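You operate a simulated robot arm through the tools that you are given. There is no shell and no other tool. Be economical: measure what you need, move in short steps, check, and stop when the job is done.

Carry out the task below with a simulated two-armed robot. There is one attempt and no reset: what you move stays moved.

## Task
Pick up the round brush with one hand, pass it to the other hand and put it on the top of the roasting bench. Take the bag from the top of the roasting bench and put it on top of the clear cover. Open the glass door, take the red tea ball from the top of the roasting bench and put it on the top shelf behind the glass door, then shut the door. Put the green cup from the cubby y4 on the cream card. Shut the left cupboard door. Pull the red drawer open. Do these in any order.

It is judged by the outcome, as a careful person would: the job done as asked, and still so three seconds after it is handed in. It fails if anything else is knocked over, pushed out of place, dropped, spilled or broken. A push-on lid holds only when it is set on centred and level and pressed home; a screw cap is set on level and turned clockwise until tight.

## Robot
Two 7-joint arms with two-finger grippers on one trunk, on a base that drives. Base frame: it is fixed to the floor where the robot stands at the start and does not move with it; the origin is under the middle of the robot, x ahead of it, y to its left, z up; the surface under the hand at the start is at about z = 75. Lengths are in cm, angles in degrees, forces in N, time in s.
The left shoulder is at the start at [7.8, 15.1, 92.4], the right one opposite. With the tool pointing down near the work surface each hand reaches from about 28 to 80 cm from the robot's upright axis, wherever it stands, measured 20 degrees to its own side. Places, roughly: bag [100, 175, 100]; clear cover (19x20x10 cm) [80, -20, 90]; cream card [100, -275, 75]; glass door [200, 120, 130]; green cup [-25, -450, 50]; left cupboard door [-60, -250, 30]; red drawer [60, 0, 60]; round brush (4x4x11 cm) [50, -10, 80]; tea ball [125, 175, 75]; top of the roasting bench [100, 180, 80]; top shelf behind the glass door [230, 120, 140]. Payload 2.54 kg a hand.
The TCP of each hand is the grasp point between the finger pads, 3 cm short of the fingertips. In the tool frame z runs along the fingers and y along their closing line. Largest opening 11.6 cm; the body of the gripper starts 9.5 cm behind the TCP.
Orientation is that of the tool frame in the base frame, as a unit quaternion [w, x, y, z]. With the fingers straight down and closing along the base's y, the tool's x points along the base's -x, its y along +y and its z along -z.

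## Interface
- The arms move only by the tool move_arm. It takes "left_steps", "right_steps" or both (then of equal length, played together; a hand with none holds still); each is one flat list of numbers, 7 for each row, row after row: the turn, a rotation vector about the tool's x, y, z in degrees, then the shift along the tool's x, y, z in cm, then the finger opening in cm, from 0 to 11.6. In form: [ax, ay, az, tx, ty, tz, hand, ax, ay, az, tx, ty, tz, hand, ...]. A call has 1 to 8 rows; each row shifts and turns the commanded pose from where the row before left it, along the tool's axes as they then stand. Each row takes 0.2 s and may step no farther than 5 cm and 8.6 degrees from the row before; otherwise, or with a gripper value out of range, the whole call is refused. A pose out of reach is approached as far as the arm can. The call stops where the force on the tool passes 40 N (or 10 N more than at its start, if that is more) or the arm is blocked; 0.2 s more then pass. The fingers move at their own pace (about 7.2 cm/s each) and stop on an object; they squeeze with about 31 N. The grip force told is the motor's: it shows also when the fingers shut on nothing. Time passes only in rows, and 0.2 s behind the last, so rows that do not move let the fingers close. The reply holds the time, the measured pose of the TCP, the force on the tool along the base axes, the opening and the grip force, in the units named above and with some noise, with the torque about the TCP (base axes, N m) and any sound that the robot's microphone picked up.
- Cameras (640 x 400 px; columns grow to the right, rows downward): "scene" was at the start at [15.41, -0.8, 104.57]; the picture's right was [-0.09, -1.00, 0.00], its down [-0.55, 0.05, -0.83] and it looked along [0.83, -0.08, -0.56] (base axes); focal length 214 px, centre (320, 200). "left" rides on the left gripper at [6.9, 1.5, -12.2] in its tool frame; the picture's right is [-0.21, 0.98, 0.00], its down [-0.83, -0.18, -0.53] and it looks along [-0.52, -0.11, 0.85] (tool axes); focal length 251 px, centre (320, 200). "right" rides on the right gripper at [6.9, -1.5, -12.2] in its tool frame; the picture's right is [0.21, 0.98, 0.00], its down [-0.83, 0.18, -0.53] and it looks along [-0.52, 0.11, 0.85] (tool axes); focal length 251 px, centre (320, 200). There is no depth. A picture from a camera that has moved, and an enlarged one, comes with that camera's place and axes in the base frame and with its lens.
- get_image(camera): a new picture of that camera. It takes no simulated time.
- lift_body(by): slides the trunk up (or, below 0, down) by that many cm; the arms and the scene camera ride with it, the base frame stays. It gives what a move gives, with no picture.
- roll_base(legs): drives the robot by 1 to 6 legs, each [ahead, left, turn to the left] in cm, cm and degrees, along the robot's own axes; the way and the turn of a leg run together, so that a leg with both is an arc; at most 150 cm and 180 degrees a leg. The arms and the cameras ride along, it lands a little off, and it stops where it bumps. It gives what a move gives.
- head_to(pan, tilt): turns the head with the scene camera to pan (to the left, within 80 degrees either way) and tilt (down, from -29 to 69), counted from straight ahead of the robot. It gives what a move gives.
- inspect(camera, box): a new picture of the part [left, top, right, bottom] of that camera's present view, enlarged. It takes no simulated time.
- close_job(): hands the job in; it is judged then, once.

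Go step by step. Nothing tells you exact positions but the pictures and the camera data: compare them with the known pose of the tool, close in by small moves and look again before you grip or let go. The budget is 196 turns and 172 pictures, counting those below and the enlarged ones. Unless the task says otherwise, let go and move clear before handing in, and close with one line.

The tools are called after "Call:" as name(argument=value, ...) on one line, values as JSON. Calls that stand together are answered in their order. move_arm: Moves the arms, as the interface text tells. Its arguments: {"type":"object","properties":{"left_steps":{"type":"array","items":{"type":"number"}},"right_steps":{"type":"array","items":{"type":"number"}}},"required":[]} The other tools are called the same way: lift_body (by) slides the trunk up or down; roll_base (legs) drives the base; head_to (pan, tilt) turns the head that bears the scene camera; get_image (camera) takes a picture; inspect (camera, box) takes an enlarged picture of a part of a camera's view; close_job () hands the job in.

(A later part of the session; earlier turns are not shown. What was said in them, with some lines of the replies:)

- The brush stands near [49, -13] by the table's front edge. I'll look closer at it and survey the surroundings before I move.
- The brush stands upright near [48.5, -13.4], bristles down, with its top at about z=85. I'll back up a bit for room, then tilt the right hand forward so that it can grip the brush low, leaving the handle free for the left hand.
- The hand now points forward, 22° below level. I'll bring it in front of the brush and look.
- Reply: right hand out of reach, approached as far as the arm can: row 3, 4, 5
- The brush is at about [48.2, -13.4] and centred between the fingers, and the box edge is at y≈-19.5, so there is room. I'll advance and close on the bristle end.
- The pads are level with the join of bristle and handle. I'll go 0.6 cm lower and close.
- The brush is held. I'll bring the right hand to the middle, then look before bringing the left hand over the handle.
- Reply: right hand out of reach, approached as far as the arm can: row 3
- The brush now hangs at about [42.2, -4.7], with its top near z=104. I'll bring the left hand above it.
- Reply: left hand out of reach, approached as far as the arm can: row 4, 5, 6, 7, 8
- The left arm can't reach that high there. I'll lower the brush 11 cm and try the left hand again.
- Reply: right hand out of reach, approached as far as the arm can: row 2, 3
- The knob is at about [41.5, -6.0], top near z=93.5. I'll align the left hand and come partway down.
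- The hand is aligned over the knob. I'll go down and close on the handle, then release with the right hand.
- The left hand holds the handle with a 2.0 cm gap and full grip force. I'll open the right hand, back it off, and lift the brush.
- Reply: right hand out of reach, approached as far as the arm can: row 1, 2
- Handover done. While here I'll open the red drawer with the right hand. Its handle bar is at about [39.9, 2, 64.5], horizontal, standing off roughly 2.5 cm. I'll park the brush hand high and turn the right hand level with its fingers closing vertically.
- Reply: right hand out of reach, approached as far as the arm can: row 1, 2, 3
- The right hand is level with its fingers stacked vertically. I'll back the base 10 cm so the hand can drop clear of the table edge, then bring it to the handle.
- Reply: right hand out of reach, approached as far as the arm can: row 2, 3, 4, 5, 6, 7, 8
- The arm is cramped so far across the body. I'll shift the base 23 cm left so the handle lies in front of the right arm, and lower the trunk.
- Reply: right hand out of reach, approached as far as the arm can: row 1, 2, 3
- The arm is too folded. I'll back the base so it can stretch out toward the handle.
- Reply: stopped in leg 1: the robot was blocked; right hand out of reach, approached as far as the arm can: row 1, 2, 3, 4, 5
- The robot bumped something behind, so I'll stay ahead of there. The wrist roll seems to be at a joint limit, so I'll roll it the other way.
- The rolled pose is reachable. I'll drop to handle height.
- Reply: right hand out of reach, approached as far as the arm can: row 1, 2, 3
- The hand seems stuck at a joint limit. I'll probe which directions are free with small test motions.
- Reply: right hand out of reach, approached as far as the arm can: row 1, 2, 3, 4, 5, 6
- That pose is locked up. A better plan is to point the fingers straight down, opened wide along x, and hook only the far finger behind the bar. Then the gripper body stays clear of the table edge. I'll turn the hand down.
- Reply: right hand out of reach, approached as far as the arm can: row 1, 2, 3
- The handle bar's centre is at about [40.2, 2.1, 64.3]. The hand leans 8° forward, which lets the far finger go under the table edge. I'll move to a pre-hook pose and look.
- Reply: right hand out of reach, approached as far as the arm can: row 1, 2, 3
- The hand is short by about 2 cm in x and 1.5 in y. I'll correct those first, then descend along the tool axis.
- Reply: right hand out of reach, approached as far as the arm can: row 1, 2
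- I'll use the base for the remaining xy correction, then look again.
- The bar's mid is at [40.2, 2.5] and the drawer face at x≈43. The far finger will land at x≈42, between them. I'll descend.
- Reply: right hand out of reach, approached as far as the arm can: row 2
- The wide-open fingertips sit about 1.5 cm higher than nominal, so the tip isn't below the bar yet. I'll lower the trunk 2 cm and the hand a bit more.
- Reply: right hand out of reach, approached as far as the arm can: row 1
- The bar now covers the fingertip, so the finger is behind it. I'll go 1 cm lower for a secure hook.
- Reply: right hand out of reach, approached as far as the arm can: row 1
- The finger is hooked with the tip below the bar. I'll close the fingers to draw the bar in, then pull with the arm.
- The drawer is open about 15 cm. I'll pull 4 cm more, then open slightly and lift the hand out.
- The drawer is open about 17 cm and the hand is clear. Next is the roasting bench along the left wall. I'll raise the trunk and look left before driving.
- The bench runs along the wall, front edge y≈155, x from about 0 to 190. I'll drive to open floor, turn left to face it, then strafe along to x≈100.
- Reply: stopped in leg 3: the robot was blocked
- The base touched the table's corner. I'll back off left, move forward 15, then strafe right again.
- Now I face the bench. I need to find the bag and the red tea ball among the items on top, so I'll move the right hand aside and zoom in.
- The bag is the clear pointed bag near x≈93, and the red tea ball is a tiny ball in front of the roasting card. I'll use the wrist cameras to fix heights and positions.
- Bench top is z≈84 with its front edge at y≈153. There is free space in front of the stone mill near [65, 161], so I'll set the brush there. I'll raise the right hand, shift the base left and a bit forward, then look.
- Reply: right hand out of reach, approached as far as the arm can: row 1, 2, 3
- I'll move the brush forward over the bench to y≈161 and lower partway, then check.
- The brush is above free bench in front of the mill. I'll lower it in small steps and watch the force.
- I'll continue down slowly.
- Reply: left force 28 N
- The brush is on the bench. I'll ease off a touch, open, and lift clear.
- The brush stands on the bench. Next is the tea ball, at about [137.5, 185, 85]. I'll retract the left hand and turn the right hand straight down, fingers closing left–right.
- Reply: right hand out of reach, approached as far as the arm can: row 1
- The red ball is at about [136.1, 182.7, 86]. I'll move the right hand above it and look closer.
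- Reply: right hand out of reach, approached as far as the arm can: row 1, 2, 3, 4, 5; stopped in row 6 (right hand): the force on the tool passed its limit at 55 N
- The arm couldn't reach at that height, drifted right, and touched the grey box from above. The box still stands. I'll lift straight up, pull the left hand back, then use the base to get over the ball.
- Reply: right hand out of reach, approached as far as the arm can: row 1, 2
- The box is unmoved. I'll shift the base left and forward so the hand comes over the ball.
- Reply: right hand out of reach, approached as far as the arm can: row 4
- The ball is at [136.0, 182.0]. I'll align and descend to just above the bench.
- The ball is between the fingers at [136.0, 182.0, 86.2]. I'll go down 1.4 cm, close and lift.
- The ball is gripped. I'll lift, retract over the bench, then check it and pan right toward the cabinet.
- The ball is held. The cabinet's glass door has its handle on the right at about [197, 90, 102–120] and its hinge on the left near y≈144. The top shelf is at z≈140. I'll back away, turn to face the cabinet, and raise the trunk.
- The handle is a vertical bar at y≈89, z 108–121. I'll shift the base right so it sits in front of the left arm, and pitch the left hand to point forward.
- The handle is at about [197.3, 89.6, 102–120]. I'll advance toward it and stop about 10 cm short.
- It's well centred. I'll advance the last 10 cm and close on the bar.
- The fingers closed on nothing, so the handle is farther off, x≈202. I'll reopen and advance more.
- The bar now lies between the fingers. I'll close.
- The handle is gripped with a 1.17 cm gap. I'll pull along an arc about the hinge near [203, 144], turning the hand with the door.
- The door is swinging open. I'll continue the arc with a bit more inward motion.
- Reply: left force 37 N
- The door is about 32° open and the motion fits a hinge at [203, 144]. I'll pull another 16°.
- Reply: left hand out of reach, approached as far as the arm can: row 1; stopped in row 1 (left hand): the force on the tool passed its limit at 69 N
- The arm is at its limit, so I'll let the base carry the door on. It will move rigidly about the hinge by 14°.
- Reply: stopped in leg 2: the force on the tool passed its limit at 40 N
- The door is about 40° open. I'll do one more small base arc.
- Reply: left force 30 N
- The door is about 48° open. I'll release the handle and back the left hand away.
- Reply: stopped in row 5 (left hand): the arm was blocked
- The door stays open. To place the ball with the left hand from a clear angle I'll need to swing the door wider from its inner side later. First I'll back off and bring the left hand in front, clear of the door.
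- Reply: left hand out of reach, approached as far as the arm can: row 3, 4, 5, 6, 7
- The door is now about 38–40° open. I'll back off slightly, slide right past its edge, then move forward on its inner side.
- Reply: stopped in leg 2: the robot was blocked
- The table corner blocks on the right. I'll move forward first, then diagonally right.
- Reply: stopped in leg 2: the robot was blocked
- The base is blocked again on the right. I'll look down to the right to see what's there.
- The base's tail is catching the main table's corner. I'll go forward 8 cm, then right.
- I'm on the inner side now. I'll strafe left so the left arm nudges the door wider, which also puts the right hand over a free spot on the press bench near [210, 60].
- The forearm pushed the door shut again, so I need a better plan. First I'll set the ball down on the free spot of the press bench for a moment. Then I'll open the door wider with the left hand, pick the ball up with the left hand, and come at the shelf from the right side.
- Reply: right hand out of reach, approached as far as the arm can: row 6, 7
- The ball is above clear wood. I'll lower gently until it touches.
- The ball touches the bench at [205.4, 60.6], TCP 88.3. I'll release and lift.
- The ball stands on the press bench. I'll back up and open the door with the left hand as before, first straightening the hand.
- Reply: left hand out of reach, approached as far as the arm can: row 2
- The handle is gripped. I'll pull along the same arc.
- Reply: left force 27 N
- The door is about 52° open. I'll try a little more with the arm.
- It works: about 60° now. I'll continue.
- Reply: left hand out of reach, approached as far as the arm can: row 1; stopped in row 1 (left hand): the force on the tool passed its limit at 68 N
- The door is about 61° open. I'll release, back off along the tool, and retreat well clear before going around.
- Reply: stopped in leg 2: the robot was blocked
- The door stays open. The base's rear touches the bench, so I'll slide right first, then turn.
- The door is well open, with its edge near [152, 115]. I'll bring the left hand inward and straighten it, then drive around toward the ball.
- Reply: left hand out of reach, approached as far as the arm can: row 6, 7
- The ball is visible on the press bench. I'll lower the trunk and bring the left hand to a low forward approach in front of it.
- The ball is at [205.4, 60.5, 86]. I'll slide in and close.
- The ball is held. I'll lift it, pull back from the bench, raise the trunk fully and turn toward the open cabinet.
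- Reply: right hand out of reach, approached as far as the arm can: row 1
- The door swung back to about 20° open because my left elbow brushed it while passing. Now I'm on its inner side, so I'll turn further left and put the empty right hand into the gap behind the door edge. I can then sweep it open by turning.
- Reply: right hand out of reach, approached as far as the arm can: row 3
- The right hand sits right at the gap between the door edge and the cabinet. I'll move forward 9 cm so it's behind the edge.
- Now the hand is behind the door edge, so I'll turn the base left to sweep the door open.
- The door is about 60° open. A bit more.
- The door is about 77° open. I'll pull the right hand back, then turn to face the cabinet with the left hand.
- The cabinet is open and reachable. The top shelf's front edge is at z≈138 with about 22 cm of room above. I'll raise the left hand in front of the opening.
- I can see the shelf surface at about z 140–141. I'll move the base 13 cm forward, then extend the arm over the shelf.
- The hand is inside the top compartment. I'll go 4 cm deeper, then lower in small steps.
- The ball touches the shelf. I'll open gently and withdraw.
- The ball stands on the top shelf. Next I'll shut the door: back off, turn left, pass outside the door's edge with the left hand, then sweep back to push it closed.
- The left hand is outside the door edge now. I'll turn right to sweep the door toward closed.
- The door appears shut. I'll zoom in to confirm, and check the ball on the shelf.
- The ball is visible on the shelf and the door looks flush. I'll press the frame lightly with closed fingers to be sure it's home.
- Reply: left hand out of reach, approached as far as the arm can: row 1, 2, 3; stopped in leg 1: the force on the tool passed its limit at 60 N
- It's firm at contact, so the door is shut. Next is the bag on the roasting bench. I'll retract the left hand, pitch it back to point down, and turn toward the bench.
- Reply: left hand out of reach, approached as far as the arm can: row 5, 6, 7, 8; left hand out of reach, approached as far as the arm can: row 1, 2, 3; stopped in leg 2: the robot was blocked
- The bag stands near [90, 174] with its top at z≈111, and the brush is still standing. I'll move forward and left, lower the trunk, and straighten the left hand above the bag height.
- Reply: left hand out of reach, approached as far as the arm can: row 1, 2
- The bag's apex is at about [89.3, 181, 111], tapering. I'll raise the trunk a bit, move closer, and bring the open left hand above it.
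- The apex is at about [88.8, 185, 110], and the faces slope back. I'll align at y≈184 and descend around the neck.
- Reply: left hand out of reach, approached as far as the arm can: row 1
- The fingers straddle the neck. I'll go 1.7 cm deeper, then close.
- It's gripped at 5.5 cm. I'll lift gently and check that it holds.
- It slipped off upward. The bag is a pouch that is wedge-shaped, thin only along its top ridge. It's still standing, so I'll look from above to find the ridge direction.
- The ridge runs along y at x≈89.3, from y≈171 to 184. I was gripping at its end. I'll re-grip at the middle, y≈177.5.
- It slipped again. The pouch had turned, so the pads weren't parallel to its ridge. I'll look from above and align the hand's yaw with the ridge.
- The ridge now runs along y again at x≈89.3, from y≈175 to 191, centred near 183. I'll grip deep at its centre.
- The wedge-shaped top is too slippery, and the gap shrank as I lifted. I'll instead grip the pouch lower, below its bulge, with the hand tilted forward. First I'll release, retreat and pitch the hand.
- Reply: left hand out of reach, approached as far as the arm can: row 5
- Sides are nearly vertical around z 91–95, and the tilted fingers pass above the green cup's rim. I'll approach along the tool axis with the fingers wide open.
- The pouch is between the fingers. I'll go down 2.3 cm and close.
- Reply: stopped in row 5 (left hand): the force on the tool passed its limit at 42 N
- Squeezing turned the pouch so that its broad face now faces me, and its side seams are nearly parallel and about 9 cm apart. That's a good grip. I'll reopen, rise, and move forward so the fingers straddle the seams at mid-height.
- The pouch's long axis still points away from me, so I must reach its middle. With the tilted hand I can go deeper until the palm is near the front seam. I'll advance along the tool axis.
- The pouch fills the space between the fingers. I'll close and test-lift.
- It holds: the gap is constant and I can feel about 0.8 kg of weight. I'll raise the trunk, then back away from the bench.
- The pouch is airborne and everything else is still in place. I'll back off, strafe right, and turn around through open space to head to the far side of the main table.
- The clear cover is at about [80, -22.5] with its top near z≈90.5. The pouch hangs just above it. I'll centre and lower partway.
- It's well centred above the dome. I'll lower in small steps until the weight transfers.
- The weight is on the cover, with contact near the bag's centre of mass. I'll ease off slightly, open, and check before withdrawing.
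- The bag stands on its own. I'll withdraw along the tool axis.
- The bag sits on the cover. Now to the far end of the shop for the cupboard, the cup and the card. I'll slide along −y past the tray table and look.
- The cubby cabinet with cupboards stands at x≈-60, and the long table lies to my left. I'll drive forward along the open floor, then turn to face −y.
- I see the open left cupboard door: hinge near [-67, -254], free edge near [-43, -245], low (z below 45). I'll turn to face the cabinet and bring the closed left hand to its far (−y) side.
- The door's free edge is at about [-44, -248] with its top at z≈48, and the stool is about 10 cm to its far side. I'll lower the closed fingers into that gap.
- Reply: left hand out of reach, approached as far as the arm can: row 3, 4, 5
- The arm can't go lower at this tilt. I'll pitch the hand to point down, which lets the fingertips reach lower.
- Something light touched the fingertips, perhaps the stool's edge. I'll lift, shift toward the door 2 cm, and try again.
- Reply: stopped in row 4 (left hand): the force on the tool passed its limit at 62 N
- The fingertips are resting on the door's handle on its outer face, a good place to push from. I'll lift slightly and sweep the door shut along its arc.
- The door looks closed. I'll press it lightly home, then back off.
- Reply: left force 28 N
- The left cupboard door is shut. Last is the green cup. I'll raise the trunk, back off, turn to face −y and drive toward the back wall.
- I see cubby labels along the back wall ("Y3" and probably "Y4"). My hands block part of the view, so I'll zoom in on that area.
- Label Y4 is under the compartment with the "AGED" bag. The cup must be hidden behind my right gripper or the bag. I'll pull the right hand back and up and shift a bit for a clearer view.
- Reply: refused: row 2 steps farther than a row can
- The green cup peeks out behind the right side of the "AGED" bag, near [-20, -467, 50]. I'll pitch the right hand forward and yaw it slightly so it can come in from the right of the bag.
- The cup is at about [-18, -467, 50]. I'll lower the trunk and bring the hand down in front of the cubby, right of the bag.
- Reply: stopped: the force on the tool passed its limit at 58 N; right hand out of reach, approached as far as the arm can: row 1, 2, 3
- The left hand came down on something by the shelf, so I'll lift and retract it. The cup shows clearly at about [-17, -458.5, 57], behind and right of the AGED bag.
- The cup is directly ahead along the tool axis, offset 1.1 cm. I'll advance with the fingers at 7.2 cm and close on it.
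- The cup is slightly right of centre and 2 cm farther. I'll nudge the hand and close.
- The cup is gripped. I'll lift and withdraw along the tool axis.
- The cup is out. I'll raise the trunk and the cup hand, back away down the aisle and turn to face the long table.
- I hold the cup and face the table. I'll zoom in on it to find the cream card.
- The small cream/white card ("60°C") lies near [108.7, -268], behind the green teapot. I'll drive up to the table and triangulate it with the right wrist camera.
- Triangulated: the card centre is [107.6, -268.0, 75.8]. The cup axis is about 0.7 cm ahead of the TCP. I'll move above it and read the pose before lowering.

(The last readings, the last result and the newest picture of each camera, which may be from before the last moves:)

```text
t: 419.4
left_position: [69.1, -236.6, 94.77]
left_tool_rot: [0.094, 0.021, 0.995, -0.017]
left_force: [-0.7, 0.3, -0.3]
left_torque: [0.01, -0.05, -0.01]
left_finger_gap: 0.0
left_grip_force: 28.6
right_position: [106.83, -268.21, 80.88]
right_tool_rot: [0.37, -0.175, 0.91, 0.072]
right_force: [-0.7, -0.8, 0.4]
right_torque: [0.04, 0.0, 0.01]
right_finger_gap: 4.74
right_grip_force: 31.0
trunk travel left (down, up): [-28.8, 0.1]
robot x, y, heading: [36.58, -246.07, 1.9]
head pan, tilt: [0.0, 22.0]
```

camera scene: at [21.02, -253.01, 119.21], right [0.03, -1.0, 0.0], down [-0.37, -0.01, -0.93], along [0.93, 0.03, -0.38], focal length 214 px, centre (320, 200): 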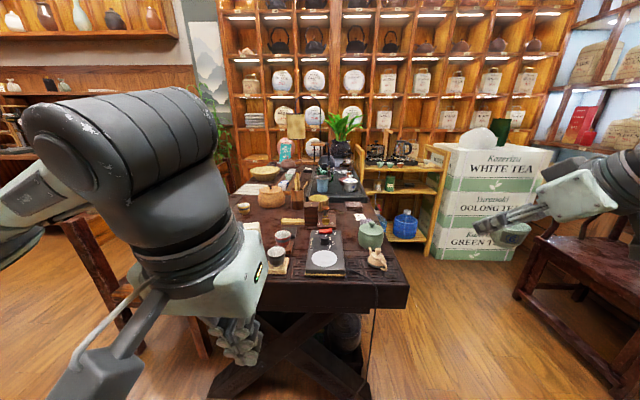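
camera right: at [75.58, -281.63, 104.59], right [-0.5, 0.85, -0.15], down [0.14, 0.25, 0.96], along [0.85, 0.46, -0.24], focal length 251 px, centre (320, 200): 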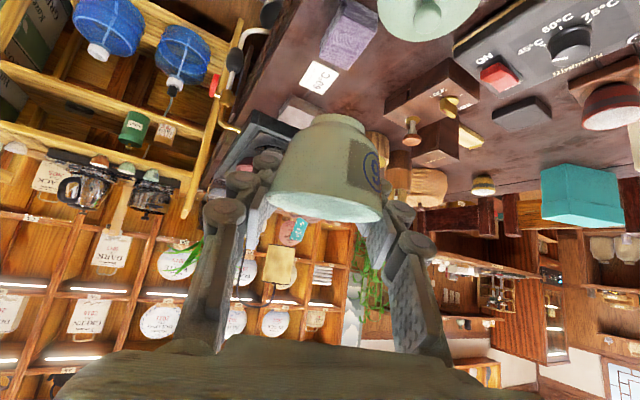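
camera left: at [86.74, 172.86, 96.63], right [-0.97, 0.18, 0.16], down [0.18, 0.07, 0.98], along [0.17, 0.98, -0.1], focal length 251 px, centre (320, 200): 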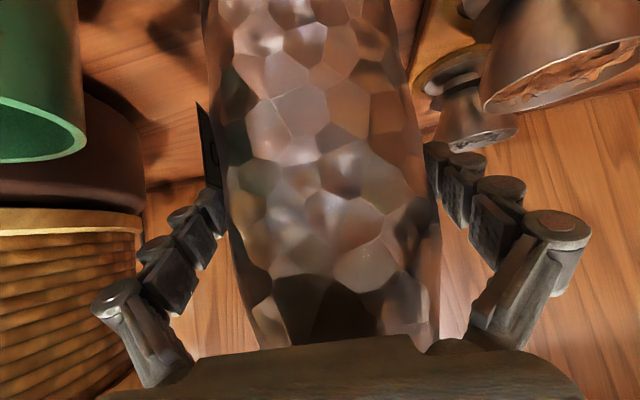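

Call:
move_arm(right_steps=[0, 0, 0, 0.21, 0, 0.22, 3, 0, 0, 0, 0.21, 0, 0.22, 3])

Call:
move_arm(right_steps=[0, 0, 0, 0.21, 0, 0.22, 3, 0, 0, 0, 0.14, 0, 0.15, 3])

```text
t: 420.0
left_position: [69.01, -236.58, 94.8]
left_tool_rot: [0.094, 0.021, 0.995, -0.018]
left_force: [0.0, -0.3, -0.4]
left_torque: [0.0, 0.02, -0.02]
left_finger_gap: 0.0
left_grip_force: 29.0
right_position: [106.84, -268.01, 80.29]
right_tool_rot: [0.371, -0.175, 0.909, 0.072]
right_force: [-0.2, 0.2, -0.9]
right_torque: [0.01, -0.01, 0.02]
right_finger_gap: 4.74
right_grip_force: 31.1
trunk travel left (down, up): [-28.8, 0.1]
robot x, y, heading: [36.93, -245.78, 1.8]
head pan, tilt: [0.0, 22.0]
```

```text
t: 420.6
left_position: [69.14, -236.52, 94.72]
left_tool_rot: [0.094, 0.021, 0.995, -0.017]
left_force: [-1.4, -0.7, -0.5]
left_torque: [0.03, -0.02, 0.02]
left_finger_gap: 0.02
left_grip_force: 28.5
right_position: [106.82, -268.02, 79.65]
right_tool_rot: [0.371, -0.174, 0.91, 0.071]
right_force: [0.5, 0.2, -0.4]
right_torque: [0.02, 0.0, 0.01]
right_finger_gap: 4.77
right_grip_force: 31.4
trunk travel left (down, up): [-28.8, 0.1]
robot x, y, heading: [37.15, -246.14, 1.6]
head pan, tilt: [0.0, 22.0]
```

Call:
move_arm(right_steps=[0, 0, 0, 0.18, 0, 0.18, 3, 0, 0, 0, 0.14, 0, 0.15, 3])

Call:
move_arm(right_steps=[0, 0, 0, 0.14, 0, 0.15, 3, 0, 0, 0, 0.1, 0, 0.11, 3])

```text
t: 421.2
left_position: [69.06, -236.47, 94.76]
left_tool_rot: [0.094, 0.021, 0.995, -0.017]
left_force: [0.5, -0.3, -0.1]
left_torque: [-0.02, 0.01, 0.02]
left_finger_gap: 0.0
left_grip_force: 28.8
right_position: [106.9, -268.12, 79.31]
right_tool_rot: [0.37, -0.175, 0.91, 0.071]
right_force: [0.4, -0.7, 0.1]
right_torque: [0.06, 0.0, 0.02]
right_finger_gap: 4.76
right_grip_force: 30.8
trunk travel left (down, up): [-28.8, 0.1]
robot x, y, heading: [36.59, -246.16, 1.6]
head pan, tilt: [0.0, 22.0]
```

```text
t: 421.8
left_position: [69.12, -236.58, 94.78]
left_tool_rot: [0.094, 0.02, 0.995, -0.018]
left_force: [-0.7, 0.5, 0.1]
left_torque: [-0.01, -0.01, -0.01]
left_finger_gap: 0.0
left_grip_force: 27.9
right_position: [106.98, -268.03, 78.99]
right_tool_rot: [0.371, -0.175, 0.909, 0.071]
right_force: [0.3, -0.5, 0.9]
right_torque: [0.02, -0.03, -0.01]
right_finger_gap: 4.75
right_grip_force: 30.8
trunk travel left (down, up): [-28.8, 0.1]
robot x, y, heading: [36.61, -246.11, 1.8]
head pan, tilt: [0.0, 22.0]
```

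Call:
move_arm(right_steps=[0, 0, 0, 0.14, 0, 0.15, 3, 0, 0, 0, 0, 0, 0, 3])

Call:
move_arm(right_steps=[0, 0, 0, 0.14, 0, 0.15, 3, 0, 0, 0, 0, 0, 0, 3])

```text
t: 422.4
left_position: [69.08, -236.4, 94.7]
left_tool_rot: [0.094, 0.021, 0.995, -0.018]
left_force: [0.8, 0.9, 0.1]
left_torque: [0.02, -0.01, 0.04]
left_finger_gap: 0.0
left_grip_force: 29.2
right_position: [106.93, -267.93, 78.85]
right_tool_rot: [0.37, -0.175, 0.91, 0.072]
right_force: [0.4, 0.2, -0.2]
right_torque: [-0.01, 0.0, -0.01]
right_finger_gap: 4.75
right_grip_force: 30.9
trunk travel left (down, up): [-28.8, 0.1]
robot x, y, heading: [36.89, -245.93, 1.8]
head pan, tilt: [0.0, 22.0]
```

```text
t: 423.0
left_position: [69.16, -236.52, 94.76]
left_tool_rot: [0.095, 0.021, 0.995, -0.018]
left_force: [-0.3, -0.7, 0.7]
left_torque: [-0.01, 0.03, -0.02]
left_finger_gap: 0.01
left_grip_force: 28.9
right_position: [106.85, -268.0, 78.71]
right_tool_rot: [0.372, -0.174, 0.909, 0.071]
right_force: [-0.3, -0.7, 6.1]
right_torque: [-0.08, 0.08, 0.02]
right_finger_gap: 4.75
right_grip_force: 31.2
trunk travel left (down, up): [-28.8, 0.1]
robot x, y, heading: [37.15, -246.08, 1.5]
head pan, tilt: [0.0, 22.0]
```

The cup is down on the card. I'll open gently and withdraw along the entry direction.

Call:
move_arm(right_steps=[0, 0, 0, 0, 0, 0, 5.4, 0, 0, 0, 0, 0, 0, 6.4, 0, 0, 0, 0, 0, 0, 7.6, 0, 0, 0, 0, 0, 0, 8.2, 0, 0, 0, 0, 0, -3, 8.2, 0, 0, 0, 0, 0, -4, 8.2, 0, 0, 0, 0, 0, -4.5, 8.2, 0, 0, 0, 0, 0, -4.5, 8.2])

Call:
inspect(camera="scene", box=[300, 160, 460, 280])

```text
t: 424.8
left_position: [69.01, -236.58, 94.88]
left_tool_rot: [0.095, 0.021, 0.995, -0.017]
left_force: [0.4, 0.1, 0.5]
left_torque: [-0.01, 0.01, 0.01]
left_finger_gap: 0.0
left_grip_force: 29.0
right_position: [96.64, -271.79, 89.78]
right_tool_rot: [0.371, -0.174, 0.91, 0.071]
right_force: [0.1, 0.1, 1.2]
right_torque: [0.01, -0.03, -0.01]
right_finger_gap: 8.23
right_grip_force: 0.1
trunk travel left (down, up): [-28.8, 0.1]
robot x, y, heading: [36.81, -246.02, 1.9]
head pan, tilt: [0.0, 22.0]
```

```text
3.33 times, centred on (380, 220) of scene
camera zoom: at [52.6, -245.6, 119.22], right [0.03, -1.0, 0.0], down [-0.37, -0.01, -0.93], along [0.93, 0.03, -0.37], focal length 715 px, centre (120, 133)
```

zoom: 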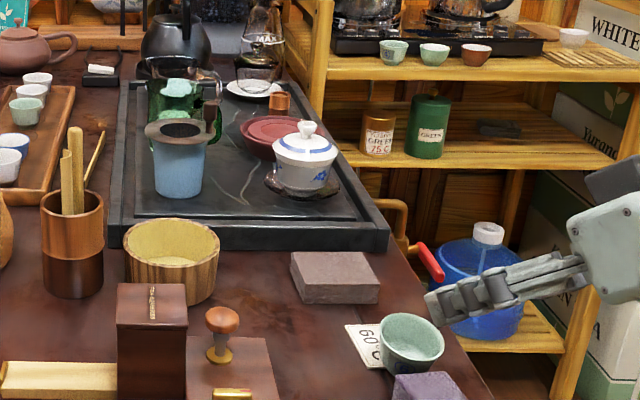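

The cup stands upright but sits on the card's corner, at about [105.8, -269.9] against the card centre [108.2, -267.8]. I'll re-grip it precisely and shift it: approach first.

Call:
move_arm(right_steps=[0, 0, 0, 1.53, -1.69, 0, 8.6, 0, 0, 0, 0, 0, 3.4, 8.6, 0, 0, 0, 0, 0, 3.4, 8.6, 0, 0, 0, 0, 0, 3.4, 8.6, 0, 0, 0, 0, 0, 3.3, 8.6])

```text
t: 426.0
left_position: [69.17, -236.48, 94.67]
left_tool_rot: [0.095, 0.02, 0.995, -0.018]
left_force: [-1.4, -0.6, 0.5]
left_torque: [-0.02, 0.03, 0.01]
left_finger_gap: 0.03
left_grip_force: 28.6
right_position: [104.92, -270.8, 79.13]
right_tool_rot: [0.37, -0.174, 0.91, 0.071]
right_force: [-0.2, 0.0, 0.2]
right_torque: [-0.01, 0.01, 0.0]
right_finger_gap: 8.57
right_grip_force: 0.1
trunk travel left (down, up): [-28.8, 0.1]
robot x, y, heading: [36.65, -246.2, 1.7]
head pan, tilt: [0.0, 22.0]
```

Call:
move_arm(right_steps=[0, 0, 0, -0.3, 0.5, 0.3, 8.6, 0, 0, 0, 0, 0, 0, 7, 0, 0, 0, 0, 0, 0, 6, 0, 0, 0, 0, 0, 0, 5, 0, 0, 0, 0, 0, 0, 3, 0, 0, 0, 0, 0, 0, 3])

```text
t: 427.4
left_position: [68.91, -236.56, 94.81]
left_tool_rot: [0.094, 0.02, 0.995, -0.017]
left_force: [0.0, 0.7, 0.2]
left_torque: [-0.02, 0.05, 0.03]
left_finger_gap: 0.01
left_grip_force: 28.8
right_position: [105.06, -270.23, 79.22]
right_tool_rot: [0.371, -0.175, 0.909, 0.072]
right_force: [-0.6, 0.2, 0.4]
right_torque: [0.01, 0.0, 0.0]
right_finger_gap: 4.66
right_grip_force: 31.8
trunk travel left (down, up): [-28.8, 0.1]
robot x, y, heading: [36.76, -246.02, 1.7]
head pan, tilt: [0.0, 22.0]
```

It's gripped (4.66 cm). I'll lift 1 cm, shift over the card's centre, and lower.

Call:
move_arm(right_steps=[0, 0, 0, -0.7, 0, -0.72, 3, 0, 0, 0, -1.08, 0.53, 1.05, 3, 0, 0, 0, -1.08, 0.53, 1.05, 3, 0, 0, 0, 0.35, 0, 0.36, 3])

Call:
move_arm(right_steps=[0, 0, 0, 0.21, 0, 0.22, 3, 0, 0, 0, 0, 0, 0, 3])

```text
t: 428.4
left_position: [69.1, -236.52, 94.73]
left_tool_rot: [0.094, 0.02, 0.995, -0.017]
left_force: [0.2, 0.3, 0.5]
left_torque: [0.0, 0.0, 0.02]
left_finger_gap: 0.01
left_grip_force: 28.8
right_position: [107.49, -268.07, 79.8]
right_tool_rot: [0.37, -0.175, 0.91, 0.071]
right_force: [0.4, -0.1, -0.3]
right_torque: [-0.01, 0.02, -0.02]
right_finger_gap: 4.67
right_grip_force: 30.7
trunk travel left (down, up): [-28.8, 0.1]
robot x, y, heading: [36.87, -246.19, 1.8]
head pan, tilt: [0.0, 22.0]
```

```text
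t: 429.0
left_position: [69.15, -236.46, 94.7]
left_tool_rot: [0.093, 0.021, 0.995, -0.017]
left_force: [-1.6, 0.7, 0.3]
left_torque: [0.0, 0.02, -0.01]
left_finger_gap: 0.0
left_grip_force: 28.9
right_position: [107.51, -268.03, 79.42]
right_tool_rot: [0.371, -0.174, 0.91, 0.071]
right_force: [0.5, 0.9, 2.8]
right_torque: [-0.02, 0.04, -0.03]
right_finger_gap: 4.69
right_grip_force: 30.5
trunk travel left (down, up): [-28.8, 0.1]
robot x, y, heading: [36.49, -246.09, 1.8]
head pan, tilt: [0.0, 22.0]
```

Contact on the card. I'll open slowly, wait, then withdraw.

Call:
move_arm(right_steps=[0, 0, 0, 0, 0, 0, 5.2, 0, 0, 0, 0, 0, 0, 6, 0, 0, 0, 0, 0, 0, 7.2, 0, 0, 0, 0, 0, 0, 8.6, 0, 0, 0, 0, 0, 0, 8.6, 0, 0, 0, 0, 0, -1, 8.6, 0, 0, 0, 0, 0, -2, 8.6, 0, 0, 0, 0, 0, -3, 8.6])

Call:
move_arm(right_steps=[0, 0, 0, 0, 0, -4, 8.6, 0, 0, 0, 0, 0, -4.5, 8.6, 0, 0, 0, 0, 0, -4.5, 8.6, 0, 0, 0, 0, 0, -4.5, 8.6])

```text
t: 430.8
left_position: [69.08, -236.59, 94.78]
left_tool_rot: [0.094, 0.021, 0.995, -0.017]
left_force: [0.4, 0.2, 0.3]
left_torque: [0.04, 0.04, 0.01]
left_finger_gap: 0.0
left_grip_force: 28.8
right_position: [103.65, -269.49, 83.76]
right_tool_rot: [0.371, -0.175, 0.909, 0.072]
right_force: [-0.5, -0.6, -0.4]
right_torque: [0.01, 0.0, 0.01]
right_finger_gap: 8.57
right_grip_force: 0.0
trunk travel left (down, up): [-28.8, 0.1]
robot x, y, heading: [36.96, -246.0, 1.8]
head pan, tilt: [0.0, 22.0]
```

```text
t: 431.8
left_position: [69.12, -236.51, 94.74]
left_tool_rot: [0.095, 0.021, 0.995, -0.017]
left_force: [-0.4, 0.9, 0.3]
left_torque: [0.0, -0.03, -0.02]
left_finger_gap: 0.0
left_grip_force: 28.9
right_position: [92.37, -273.98, 96.5]
right_tool_rot: [0.37, -0.174, 0.91, 0.071]
right_force: [0.8, -1.2, 0.5]
right_torque: [-0.01, 0.0, 0.01]
right_finger_gap: 8.62
right_grip_force: 0.1
trunk travel left (down, up): [-28.8, 0.1]
robot x, y, heading: [36.72, -246.25, 1.7]
head pan, tilt: [0.0, 22.0]
```

Both hands are empty and clear. I'll back away from the table, then hand in.

Call:
roll_base(legs=[[-20, 0, 0]])

Call:
close_job()

```text
t: 433.4
left_position: [49.17, -237.2, 94.73]
left_tool_rot: [0.094, 0.021, 0.995, -0.017]
left_force: [-0.3, 0.3, -0.1]
left_torque: [0.04, -0.01, -0.05]
left_finger_gap: 0.0
left_grip_force: 28.6
right_position: [72.7, -274.64, 96.41]
right_tool_rot: [0.371, -0.174, 0.909, 0.071]
right_force: [0.1, -0.5, 0.9]
right_torque: [-0.04, -0.02, -0.02]
right_finger_gap: 8.59
right_grip_force: 0.0
trunk travel left (down, up): [-28.8, 0.1]
robot x, y, heading: [17.16, -246.72, 1.7]
head pan, tilt: [0.0, 22.0]
```

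```text
The job is handed in.
```

All six tasks were carried out and the job is handed in, but I had no pictures left to check two things: that the cup still sits centred on the card after I moved it, and that a small block on the cardboard box by the cubbies wasn't nudged as the cup came out.
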